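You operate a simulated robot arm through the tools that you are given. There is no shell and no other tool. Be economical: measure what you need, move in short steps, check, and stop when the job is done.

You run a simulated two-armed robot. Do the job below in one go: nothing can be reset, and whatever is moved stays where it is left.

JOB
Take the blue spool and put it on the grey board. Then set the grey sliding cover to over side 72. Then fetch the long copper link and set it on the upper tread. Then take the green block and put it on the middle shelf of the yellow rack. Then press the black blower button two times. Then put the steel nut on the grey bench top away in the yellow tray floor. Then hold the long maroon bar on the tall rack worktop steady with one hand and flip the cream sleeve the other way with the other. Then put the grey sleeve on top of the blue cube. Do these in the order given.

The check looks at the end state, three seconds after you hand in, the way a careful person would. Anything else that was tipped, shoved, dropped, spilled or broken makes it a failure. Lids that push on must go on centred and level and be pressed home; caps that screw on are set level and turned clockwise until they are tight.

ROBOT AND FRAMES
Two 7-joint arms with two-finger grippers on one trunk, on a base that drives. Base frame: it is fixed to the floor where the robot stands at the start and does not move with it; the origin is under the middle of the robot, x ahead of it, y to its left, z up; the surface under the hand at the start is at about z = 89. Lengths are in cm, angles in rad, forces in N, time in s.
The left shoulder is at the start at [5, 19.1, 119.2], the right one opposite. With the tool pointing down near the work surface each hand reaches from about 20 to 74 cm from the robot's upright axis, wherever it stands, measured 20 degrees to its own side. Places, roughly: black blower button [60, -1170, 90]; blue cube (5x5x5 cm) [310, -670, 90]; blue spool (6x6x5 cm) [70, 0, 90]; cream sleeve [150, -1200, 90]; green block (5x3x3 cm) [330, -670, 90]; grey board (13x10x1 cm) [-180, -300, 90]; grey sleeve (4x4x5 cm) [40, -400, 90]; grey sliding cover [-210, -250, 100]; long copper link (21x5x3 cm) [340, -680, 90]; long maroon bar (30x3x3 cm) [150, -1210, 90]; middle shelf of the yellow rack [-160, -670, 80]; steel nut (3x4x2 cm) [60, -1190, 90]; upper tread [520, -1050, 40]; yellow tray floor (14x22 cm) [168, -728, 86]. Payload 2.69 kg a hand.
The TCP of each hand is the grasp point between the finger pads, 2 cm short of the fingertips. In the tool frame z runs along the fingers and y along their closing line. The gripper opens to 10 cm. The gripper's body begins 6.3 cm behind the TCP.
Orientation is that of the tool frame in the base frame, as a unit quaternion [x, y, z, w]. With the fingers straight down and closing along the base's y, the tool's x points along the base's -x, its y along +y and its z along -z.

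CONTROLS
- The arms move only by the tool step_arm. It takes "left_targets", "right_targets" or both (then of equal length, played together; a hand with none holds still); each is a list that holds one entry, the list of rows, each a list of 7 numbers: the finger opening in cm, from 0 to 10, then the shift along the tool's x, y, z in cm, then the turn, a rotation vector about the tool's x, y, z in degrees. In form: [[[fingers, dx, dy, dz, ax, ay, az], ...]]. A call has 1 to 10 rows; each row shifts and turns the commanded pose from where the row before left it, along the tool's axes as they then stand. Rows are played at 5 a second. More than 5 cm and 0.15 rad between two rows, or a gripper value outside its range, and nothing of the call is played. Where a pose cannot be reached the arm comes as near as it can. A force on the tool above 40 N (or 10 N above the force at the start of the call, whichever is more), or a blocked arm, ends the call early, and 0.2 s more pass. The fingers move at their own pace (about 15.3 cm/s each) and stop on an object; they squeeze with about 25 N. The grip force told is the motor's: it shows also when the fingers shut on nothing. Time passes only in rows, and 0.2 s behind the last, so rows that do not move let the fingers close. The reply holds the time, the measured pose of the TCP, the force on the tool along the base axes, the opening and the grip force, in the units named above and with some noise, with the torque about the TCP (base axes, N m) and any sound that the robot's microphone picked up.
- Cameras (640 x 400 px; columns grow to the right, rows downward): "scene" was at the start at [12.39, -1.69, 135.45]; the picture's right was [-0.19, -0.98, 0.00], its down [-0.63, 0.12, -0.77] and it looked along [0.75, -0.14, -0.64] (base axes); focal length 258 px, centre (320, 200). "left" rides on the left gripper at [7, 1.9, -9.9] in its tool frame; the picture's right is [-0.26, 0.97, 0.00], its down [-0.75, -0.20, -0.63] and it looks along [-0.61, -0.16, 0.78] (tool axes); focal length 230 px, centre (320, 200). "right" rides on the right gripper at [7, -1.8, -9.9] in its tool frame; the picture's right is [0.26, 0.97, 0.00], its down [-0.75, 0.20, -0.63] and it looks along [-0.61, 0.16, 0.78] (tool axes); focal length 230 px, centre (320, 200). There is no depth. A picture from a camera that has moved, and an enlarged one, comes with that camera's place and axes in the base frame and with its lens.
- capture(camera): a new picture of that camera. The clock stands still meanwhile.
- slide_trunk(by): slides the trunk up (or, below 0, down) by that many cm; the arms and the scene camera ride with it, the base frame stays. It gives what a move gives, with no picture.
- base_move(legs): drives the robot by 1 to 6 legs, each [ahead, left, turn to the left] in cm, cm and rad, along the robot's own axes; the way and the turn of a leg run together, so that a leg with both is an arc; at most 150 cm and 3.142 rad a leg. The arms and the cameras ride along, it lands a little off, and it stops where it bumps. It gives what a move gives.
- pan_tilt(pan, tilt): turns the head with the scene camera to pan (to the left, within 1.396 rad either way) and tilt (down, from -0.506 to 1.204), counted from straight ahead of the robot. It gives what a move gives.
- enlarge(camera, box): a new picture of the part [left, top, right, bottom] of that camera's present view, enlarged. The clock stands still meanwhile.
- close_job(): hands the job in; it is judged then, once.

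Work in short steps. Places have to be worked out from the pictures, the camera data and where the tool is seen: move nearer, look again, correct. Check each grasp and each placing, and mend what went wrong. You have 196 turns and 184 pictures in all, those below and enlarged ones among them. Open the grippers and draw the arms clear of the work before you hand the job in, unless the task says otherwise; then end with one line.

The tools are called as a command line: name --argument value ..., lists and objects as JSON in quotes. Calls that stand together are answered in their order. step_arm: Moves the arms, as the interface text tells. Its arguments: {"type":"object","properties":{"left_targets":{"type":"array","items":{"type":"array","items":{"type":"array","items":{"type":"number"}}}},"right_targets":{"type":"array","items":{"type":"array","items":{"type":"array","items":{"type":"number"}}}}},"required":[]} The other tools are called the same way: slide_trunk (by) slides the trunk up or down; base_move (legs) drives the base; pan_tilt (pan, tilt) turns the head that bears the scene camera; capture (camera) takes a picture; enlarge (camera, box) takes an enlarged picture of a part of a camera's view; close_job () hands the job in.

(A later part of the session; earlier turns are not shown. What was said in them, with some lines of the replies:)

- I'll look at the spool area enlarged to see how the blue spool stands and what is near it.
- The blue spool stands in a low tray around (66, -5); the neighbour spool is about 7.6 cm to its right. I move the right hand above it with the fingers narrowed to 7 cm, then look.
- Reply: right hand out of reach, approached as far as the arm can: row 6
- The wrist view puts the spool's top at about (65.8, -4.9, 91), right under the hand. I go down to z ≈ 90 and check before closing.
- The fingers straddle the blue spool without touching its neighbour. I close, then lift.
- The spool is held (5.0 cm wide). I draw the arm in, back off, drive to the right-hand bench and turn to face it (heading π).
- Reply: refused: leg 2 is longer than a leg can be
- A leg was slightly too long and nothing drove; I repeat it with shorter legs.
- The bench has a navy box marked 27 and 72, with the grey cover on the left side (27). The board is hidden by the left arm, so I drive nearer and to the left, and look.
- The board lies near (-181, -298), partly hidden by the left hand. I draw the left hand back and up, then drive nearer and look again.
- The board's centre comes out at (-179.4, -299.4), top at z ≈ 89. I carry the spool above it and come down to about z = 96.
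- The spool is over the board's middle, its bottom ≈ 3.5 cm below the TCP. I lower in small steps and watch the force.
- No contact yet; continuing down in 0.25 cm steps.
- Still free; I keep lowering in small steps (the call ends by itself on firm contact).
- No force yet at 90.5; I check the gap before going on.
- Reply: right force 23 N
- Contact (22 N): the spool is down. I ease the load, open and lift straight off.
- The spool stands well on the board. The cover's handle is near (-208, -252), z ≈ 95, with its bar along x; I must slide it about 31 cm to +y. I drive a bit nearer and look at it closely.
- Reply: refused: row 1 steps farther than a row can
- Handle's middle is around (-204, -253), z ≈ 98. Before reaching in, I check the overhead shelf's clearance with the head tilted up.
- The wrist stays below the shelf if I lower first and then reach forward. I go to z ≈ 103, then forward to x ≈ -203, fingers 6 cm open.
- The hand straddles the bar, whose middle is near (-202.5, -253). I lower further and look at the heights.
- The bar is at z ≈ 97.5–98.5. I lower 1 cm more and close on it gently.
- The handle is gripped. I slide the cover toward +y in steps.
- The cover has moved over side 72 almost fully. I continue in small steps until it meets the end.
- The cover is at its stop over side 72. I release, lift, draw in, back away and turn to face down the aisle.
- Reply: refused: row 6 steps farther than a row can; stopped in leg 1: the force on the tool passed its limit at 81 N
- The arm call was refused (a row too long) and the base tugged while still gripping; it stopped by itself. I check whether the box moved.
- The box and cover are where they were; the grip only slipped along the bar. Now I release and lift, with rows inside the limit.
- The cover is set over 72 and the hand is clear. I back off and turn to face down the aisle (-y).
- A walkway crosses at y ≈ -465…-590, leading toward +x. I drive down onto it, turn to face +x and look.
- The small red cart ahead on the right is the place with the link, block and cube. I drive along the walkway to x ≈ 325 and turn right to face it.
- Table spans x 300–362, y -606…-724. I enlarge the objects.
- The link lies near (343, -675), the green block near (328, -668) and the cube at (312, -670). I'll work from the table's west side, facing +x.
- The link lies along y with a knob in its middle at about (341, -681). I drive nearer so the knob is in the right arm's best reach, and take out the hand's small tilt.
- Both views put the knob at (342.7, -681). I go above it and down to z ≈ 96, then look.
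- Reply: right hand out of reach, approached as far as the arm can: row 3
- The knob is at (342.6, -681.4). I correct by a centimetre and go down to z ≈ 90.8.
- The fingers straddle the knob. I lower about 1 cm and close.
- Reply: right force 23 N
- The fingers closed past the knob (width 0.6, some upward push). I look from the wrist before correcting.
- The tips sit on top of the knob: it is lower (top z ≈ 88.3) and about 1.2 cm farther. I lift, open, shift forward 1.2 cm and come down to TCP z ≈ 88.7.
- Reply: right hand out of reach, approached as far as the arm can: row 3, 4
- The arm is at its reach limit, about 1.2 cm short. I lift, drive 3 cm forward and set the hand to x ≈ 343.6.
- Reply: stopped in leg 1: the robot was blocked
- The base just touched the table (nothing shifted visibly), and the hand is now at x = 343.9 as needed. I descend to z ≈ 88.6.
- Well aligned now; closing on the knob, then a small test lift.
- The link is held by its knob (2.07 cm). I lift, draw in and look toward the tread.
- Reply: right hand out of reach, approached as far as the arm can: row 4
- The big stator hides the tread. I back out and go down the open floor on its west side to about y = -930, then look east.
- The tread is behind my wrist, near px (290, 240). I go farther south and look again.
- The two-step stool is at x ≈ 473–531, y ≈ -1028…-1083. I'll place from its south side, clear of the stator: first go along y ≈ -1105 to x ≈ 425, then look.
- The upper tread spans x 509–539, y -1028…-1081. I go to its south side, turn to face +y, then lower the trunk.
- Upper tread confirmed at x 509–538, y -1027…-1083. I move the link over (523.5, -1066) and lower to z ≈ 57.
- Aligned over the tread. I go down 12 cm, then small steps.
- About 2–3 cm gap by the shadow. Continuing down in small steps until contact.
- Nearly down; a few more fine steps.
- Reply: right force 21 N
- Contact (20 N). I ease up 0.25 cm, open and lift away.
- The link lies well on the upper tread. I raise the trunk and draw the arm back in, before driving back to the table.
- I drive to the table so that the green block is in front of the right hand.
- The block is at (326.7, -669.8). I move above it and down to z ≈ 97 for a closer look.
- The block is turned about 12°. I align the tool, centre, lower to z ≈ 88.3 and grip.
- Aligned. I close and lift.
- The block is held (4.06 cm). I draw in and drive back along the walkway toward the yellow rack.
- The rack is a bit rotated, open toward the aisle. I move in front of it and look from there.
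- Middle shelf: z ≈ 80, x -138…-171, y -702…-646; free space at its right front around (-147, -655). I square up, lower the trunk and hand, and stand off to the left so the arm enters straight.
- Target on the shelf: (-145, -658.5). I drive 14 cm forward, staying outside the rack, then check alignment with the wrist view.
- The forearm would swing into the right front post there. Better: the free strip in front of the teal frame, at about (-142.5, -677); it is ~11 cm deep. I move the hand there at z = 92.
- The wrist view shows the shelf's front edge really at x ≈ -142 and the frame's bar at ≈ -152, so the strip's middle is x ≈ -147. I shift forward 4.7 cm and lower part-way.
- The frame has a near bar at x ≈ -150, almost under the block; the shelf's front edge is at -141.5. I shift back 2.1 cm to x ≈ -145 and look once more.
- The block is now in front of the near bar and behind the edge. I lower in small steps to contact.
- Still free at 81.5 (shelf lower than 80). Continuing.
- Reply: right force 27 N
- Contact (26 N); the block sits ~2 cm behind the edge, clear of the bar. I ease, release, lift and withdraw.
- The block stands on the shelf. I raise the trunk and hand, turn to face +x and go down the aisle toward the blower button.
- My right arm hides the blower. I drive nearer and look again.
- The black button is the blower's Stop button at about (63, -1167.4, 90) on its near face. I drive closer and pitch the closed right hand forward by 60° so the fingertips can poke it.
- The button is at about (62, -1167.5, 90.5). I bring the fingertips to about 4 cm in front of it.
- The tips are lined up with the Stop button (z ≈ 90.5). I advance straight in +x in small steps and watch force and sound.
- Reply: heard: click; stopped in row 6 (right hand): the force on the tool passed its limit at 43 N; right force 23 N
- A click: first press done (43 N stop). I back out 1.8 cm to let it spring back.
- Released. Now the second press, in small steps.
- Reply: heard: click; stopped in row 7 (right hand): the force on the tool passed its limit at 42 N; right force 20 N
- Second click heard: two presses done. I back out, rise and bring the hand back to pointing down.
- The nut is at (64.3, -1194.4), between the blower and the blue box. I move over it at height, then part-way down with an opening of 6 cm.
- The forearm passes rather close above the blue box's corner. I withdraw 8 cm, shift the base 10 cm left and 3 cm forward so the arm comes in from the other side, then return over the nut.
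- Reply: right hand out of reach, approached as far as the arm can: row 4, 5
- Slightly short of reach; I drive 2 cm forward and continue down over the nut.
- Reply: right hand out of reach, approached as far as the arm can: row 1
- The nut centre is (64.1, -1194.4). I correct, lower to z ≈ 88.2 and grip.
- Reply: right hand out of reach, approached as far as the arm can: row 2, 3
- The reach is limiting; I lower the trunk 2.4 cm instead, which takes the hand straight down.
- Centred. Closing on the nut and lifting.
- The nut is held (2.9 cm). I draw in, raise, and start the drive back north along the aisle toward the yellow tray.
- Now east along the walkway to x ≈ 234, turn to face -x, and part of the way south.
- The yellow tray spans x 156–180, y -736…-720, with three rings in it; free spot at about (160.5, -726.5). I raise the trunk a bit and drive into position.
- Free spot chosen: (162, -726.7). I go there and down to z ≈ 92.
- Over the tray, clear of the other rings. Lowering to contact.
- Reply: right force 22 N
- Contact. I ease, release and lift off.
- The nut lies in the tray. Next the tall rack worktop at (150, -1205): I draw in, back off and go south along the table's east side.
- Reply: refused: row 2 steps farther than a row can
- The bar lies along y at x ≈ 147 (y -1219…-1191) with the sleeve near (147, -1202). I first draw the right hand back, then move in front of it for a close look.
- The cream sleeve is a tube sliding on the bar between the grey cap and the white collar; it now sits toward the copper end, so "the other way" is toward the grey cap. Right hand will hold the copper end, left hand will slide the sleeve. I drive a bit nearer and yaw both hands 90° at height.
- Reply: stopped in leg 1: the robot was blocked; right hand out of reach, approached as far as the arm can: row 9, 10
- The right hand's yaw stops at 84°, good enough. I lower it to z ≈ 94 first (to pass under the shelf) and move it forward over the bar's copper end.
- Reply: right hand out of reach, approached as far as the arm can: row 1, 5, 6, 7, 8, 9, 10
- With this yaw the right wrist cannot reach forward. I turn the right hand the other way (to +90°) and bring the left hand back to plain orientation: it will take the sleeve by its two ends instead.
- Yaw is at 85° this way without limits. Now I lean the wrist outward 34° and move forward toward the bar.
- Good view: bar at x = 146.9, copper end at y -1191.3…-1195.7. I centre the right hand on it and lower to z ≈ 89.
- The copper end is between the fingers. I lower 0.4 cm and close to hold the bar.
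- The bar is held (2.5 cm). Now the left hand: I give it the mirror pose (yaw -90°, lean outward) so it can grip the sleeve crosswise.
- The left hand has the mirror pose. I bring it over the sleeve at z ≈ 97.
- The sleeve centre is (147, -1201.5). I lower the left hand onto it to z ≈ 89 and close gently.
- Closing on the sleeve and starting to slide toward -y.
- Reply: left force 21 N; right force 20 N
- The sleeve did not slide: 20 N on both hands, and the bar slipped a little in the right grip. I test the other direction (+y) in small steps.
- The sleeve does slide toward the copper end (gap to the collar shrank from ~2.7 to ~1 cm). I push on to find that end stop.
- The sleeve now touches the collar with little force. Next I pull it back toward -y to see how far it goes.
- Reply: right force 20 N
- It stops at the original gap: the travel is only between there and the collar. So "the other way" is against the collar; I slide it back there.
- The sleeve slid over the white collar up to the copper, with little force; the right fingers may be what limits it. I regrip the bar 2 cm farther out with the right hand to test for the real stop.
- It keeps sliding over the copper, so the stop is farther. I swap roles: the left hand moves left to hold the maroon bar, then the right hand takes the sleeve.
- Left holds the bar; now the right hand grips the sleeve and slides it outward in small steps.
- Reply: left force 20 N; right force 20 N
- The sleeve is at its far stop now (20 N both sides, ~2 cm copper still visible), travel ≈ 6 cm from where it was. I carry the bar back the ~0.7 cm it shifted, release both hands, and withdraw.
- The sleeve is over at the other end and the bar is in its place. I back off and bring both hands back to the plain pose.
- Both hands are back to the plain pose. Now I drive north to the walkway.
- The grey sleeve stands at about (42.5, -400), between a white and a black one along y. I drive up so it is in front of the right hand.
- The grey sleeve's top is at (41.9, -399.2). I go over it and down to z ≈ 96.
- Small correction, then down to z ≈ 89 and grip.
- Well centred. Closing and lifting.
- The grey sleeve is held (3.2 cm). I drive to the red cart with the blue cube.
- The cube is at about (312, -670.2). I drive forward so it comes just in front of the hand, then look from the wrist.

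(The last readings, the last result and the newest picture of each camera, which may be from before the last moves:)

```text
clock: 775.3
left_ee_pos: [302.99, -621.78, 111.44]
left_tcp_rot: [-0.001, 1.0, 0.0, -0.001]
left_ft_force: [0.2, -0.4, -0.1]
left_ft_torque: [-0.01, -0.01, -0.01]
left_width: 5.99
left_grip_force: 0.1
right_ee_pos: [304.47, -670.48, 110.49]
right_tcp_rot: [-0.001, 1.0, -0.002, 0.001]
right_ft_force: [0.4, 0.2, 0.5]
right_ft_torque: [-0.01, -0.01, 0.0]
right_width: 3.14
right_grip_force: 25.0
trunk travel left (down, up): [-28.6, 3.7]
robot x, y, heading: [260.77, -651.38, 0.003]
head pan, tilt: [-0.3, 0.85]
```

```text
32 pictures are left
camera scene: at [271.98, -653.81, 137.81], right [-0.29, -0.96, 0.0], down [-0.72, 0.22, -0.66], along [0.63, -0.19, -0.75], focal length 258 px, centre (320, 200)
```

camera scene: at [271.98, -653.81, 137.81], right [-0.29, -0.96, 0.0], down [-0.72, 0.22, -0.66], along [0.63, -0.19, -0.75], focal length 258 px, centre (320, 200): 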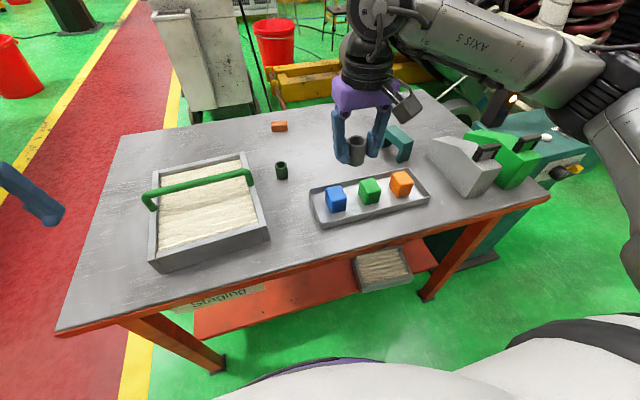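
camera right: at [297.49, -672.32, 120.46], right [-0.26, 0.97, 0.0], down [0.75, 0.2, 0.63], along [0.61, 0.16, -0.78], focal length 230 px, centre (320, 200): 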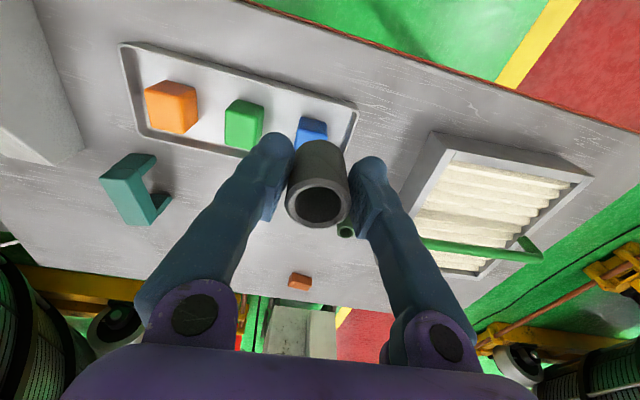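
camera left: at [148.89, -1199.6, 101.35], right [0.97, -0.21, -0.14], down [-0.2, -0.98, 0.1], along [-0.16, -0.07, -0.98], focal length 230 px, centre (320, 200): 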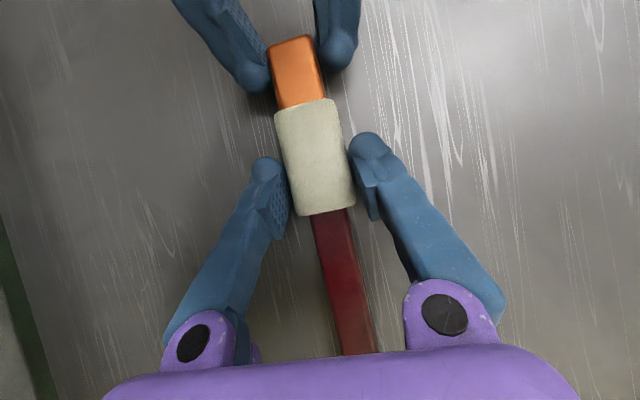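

Both views agree on (312.3, -670.2). I go over it and down to z ≈ 102, then check from the wrist.

step_arm --right_targets '[[[2, -4, 0.1, 0, 0, 0, 0], [2, -3.8, 0.1, 2, 0, 0, 0], [2, 0, 0, 3, 0, 0, 0], [2, 0, 0, 3, 0, 0, 0]]]'

enlarge --camera "right" --box '[160, 40, 480, 240]'

enlarge --camera "scene" --box '[290, 140, 410, 215]'

```text
clock: 776.3
left_ee_pos: [303.12, -621.7, 111.44]
left_tcp_rot: [-0.001, 1.0, -0.001, 0.0]
left_ft_force: [-0.4, -0.8, -0.5]
left_ft_torque: [-0.01, 0.01, -0.04]
left_width: 6.02
left_grip_force: 0.0
right_ee_pos: [312.5, -670.35, 102.52]
right_tcp_rot: [-0.002, 1.0, -0.002, 0.001]
right_ft_force: [-1.0, 0.6, 0.0]
right_ft_torque: [-0.02, 0.04, -0.02]
right_width: 3.19
right_grip_force: 24.9
trunk travel left (down, up): [-28.6, 3.7]
robot x, y, heading: [260.41, -651.16, -0.001]
head pan, tilt: [-0.3, 0.85]
```

```text
2.00 times, centred on (320, 140) of right
camera zoom: at [305.4, -672.18, 112.48], right [-0.26, 0.97, 0.0], down [0.75, 0.2, 0.63], along [0.61, 0.16, -0.78], focal length 460 px, centre (320, 320)
```

zoom: 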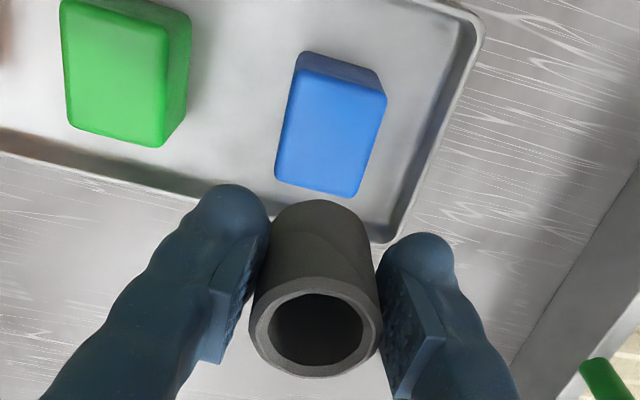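

```text
5.33 times, centred on (350, 178) of scene
camera zoom: at [272.04, -653.82, 137.8], right [-0.29, -0.96, 0.0], down [-0.72, 0.22, -0.66], along [0.63, -0.19, -0.75], focal length 1374 px, centre (160, 320)
```

zoom: 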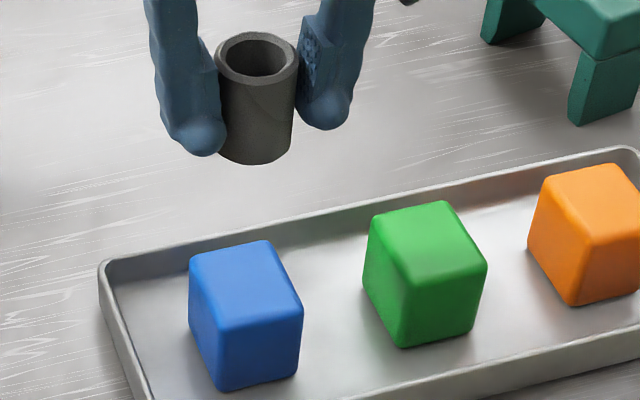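

Cube top centre (311.7, -670.1); the sleeve hangs at (312.0, -670.5). I correct and lower to z ≈ 96.5.

step_arm --right_targets '[[[2, 0.3, 0.4, 2, 0, 0, 0], [2, 0, 0, 2, 0, 0, 0], [2, 0, 0, 2, 0, 0, 0], [2, 0, 0, 0, 0, 0, 0]]]'

enlarge --camera "right" --box '[200, 80, 440, 230]'

enlarge --camera "scene" --box '[290, 140, 410, 215]'

```text
clock: 777.3
left_ee_pos: [303.05, -621.6, 111.48]
left_tcp_rot: [0.0, 1.0, -0.002, 0.0]
left_ft_force: [-0.9, 0.4, 0.6]
left_ft_torque: [0.0, 0.03, -0.01]
left_width: 5.97
left_grip_force: 0.0
right_ee_pos: [312.1, -669.98, 96.36]
right_tcp_rot: [-0.001, 1.0, -0.001, 0.001]
right_ft_force: [0.0, -0.6, 1.2]
right_ft_torque: [0.01, -0.01, -0.01]
right_width: 3.18
right_grip_force: 24.7
trunk travel left (down, up): [-28.6, 3.7]
robot x, y, heading: [260.4, -651.6, 0.001]
head pan, tilt: [-0.3, 0.85]
```

```text
2.67 times, centred on (320, 155) of right
camera zoom: at [305.04, -671.77, 106.51], right [-0.26, 0.97, 0.0], down [0.75, 0.2, 0.63], along [0.61, 0.16, -0.78], focal length 614 px, centre (320, 320)
```

zoom: 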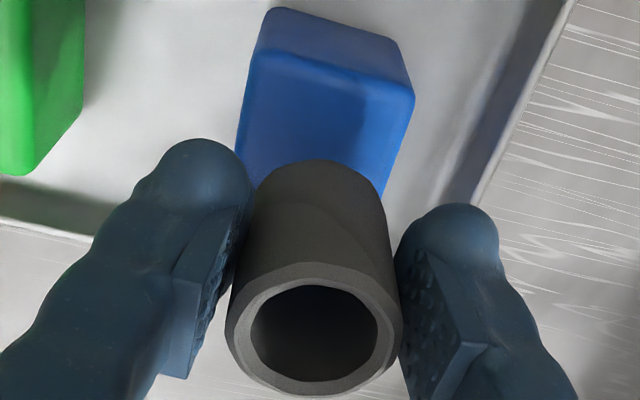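

```text
5.33 times, centred on (350, 178) of scene
camera zoom: at [271.98, -653.81, 137.8], right [-0.29, -0.96, 0.0], down [-0.72, 0.22, -0.66], along [0.63, -0.19, -0.75], focal length 1374 px, centre (160, 320)
```

zoom: 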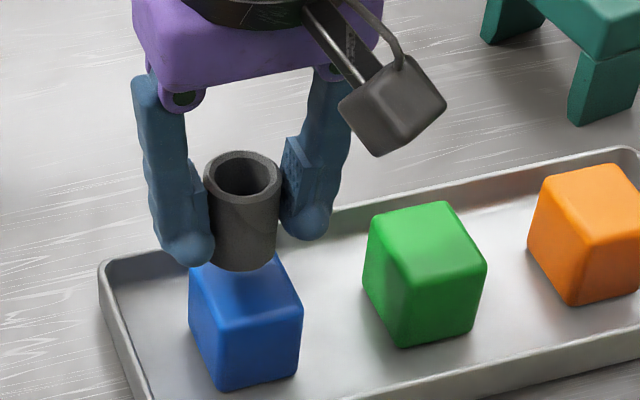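

Aligned with the cube. Lowering in fine steps to contact.

step_arm --right_targets '[[[2, 0.1, -0.1, 1.0, 0, 0, 0], [2, 0, 0, 0.5, 0, 0, 0], [2, 0, 0, 0.25, 0, 0, 0], [2, 0, 0, 0.25, 0, 0, 0], [2, 0, 0, 0.2, 0, 0, 0], [2, 0, 0, 0.2, 0, 0, 0], [2, 0, 0, 0.2, 0, 0, 0], [2, 0, 0, 0, 0, 0, 0]]]'

enlarge --camera "scene" --box '[290, 140, 410, 215]'

```text
clock: 779.1
left_ee_pos: [302.72, -621.64, 111.55]
left_tcp_rot: [-0.001, 1.0, -0.001, 0.001]
left_ft_force: [0.1, -0.1, -0.4]
left_ft_torque: [0.02, 0.02, 0.02]
left_width: 6.02
left_grip_force: 0.1
right_ee_pos: [311.95, -669.96, 94.48]
right_tcp_rot: [0.0, 1.0, -0.001, 0.006]
right_ft_force: [1.4, -6.1, 38.7]
right_ft_torque: [-0.15, -0.2, -0.06]
right_width: 3.16
right_grip_force: 24.9
trunk travel left (down, up): [-28.6, 3.7]
robot x, y, heading: [260.24, -651.59, -0.001]
head pan, tilt: [-0.3, 0.85]
```

```text
5.33 times, centred on (350, 178) of scene
camera zoom: at [271.64, -653.75, 137.85], right [-0.29, -0.96, 0.0], down [-0.72, 0.22, -0.66], along [0.63, -0.19, -0.75], focal length 1374 px, centre (160, 320)
```

zoom: 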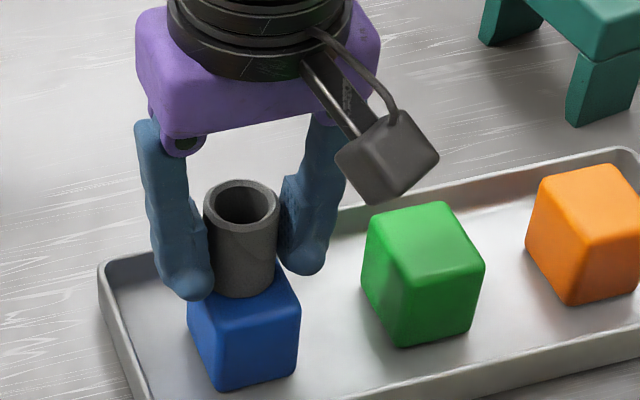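

Contact (39 N). I ease up to take off the load, then release and lift.

step_arm --right_targets '[[[2, 0, 0, -0.3, 0, 0, 0], [2, 0, 0, -0.3, 0, 0, 0], [2, 0, 0, 0, 0, 0, 0]]]'

enlarge --camera "scene" --box '[290, 140, 410, 215]'

```text
clock: 779.9
left_ee_pos: [302.93, -621.57, 111.42]
left_tcp_rot: [-0.001, 1.0, 0.0, 0.0]
left_ft_force: [-0.7, -0.4, 1.0]
left_ft_torque: [0.02, 0.01, 0.01]
left_width: 5.99
left_grip_force: 0.0
right_ee_pos: [311.8, -669.88, 94.55]
right_tcp_rot: [-0.001, 1.0, -0.001, 0.0]
right_ft_force: [6.2, -0.4, 12.2]
right_ft_torque: [0.07, -0.41, -0.05]
right_width: 3.19
right_grip_force: 25.1
trunk travel left (down, up): [-28.6, 3.7]
robot x, y, heading: [260.47, -651.15, 0.005]
head pan, tilt: [-0.3, 0.85]
```

```text
5.33 times, centred on (350, 178) of scene
camera zoom: at [271.94, -653.76, 137.79], right [-0.29, -0.96, 0.0], down [-0.72, 0.22, -0.66], along [0.63, -0.19, -0.75], focal length 1374 px, centre (160, 320)
```

zoom: 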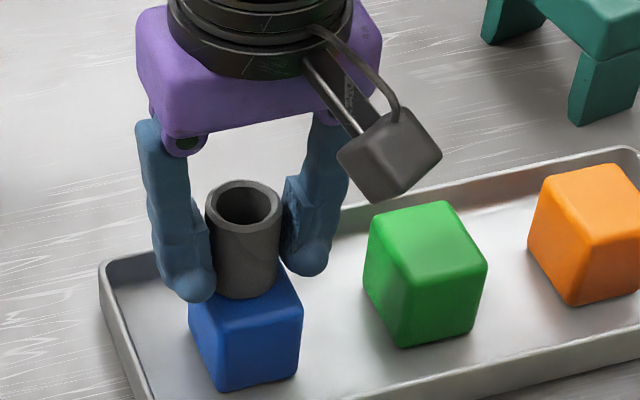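

Residual 12 N; ease a bit more, then open and lift straight up.

step_arm --right_targets '[[[2, 0, 0, -0.15, 0, 0, 0], [2, 0, 0, 0, 0, 0, 0], [5.5, 0, 0, 0, 0, 0, 0], [5.5, 0, 0, 0, 0, 0, 0], [5.5, 0, 0, -2, 0, 0, 0], [5.5, 0, 0, -4, 0, 0, 0], [5.5, 0, 0, -5, 0, 0, 0], [5.5, 4, 0, -3, 0, 0, 0], [5.5, 4.5, 0, 0, 0, 0, 0]]]'

enlarge --camera "scene" --box '[270, 130, 430, 230]'

capture --camera "right"

```text
clock: 781.9
left_ee_pos: [302.99, -621.72, 111.37]
left_tcp_rot: [-0.001, 1.0, -0.001, 0.0]
left_ft_force: [-0.5, 0.9, -0.2]
left_ft_torque: [-0.01, -0.04, 0.02]
left_width: 6.01
left_grip_force: 0.0
right_ee_pos: [303.37, -669.88, 108.55]
right_tcp_rot: [-0.001, 1.0, -0.001, 0.0]
right_ft_force: [-0.7, 0.0, -0.3]
right_ft_torque: [0.04, -0.01, 0.03]
right_width: 5.52
right_grip_force: 0.1
trunk travel left (down, up): [-28.6, 3.7]
robot x, y, heading: [260.85, -651.64, 0.003]
head pan, tilt: [-0.3, 0.85]
```

```text
4.00 times, centred on (350, 180) of scene
camera zoom: at [271.94, -653.84, 137.81], right [-0.29, -0.96, 0.0], down [-0.72, 0.22, -0.66], along [0.63, -0.19, -0.75], focal length 1030 px, centre (200, 280)
```

zoom: 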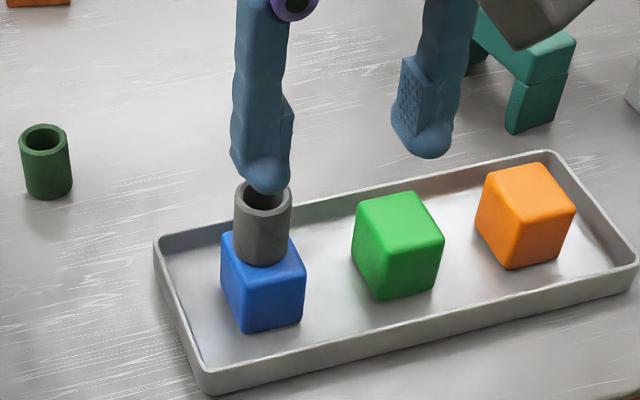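

```text
24 pictures are left
camera right: at [296.18, -671.85, 118.61], right [-0.26, 0.97, 0.0], down [0.75, 0.2, 0.63], along [0.61, 0.16, -0.78], focal length 230 px, centre (320, 200)
```

right: 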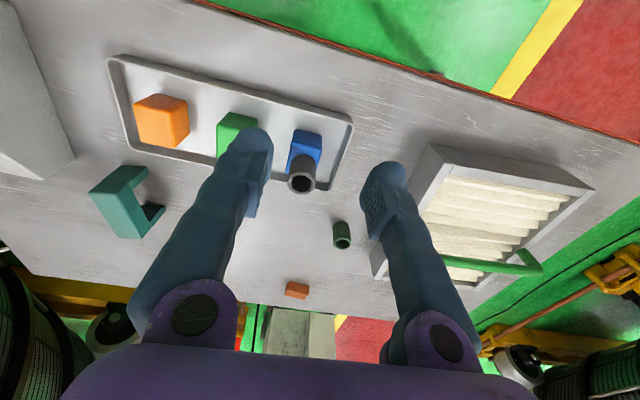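

The grey sleeve stands upright on the blue cube. I back the robot clear of the table with open grippers and take a last look.

base_move --legs '[[-40, 0, 0]]'

capture --camera "scene"

```text
clock: 784.5
left_ee_pos: [262.63, -621.65, 111.43]
left_tcp_rot: [-0.002, 1.0, -0.002, 0.0]
left_ft_force: [-0.1, -0.1, -0.2]
left_ft_torque: [-0.02, -0.02, 0.02]
left_width: 6.05
left_grip_force: 0.1
right_ee_pos: [262.91, -669.88, 108.6]
right_tcp_rot: [-0.002, 1.0, -0.002, 0.001]
right_ft_force: [-0.2, 0.5, 0.3]
right_ft_torque: [-0.01, -0.03, 0.02]
right_width: 5.51
right_grip_force: 0.0
trunk travel left (down, up): [-28.6, 3.7]
robot x, y, heading: [220.15, -651.58, 0.007]
head pan, tilt: [-0.3, 0.85]
```

```text
23 pictures are left
camera scene: at [231.51, -653.89, 137.81], right [-0.29, -0.96, 0.0], down [-0.72, 0.22, -0.66], along [0.63, -0.19, -0.75], focal length 258 px, centre (320, 200)
```

scene: 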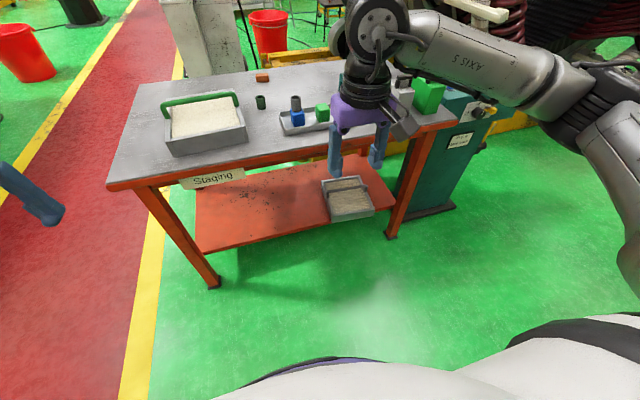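

Everything stands as it should, the grippers are open and the arms are clear; I hand in.

close_job

```text
The job is handed in.
```

I did all eight steps in the order given and handed the job in; where I could check a placing by picture or reading, it looked right. For the cream sleeve I read "the other way" as sliding it along the bar: from its first stop to the far stop near the copper end, about 6 cm.
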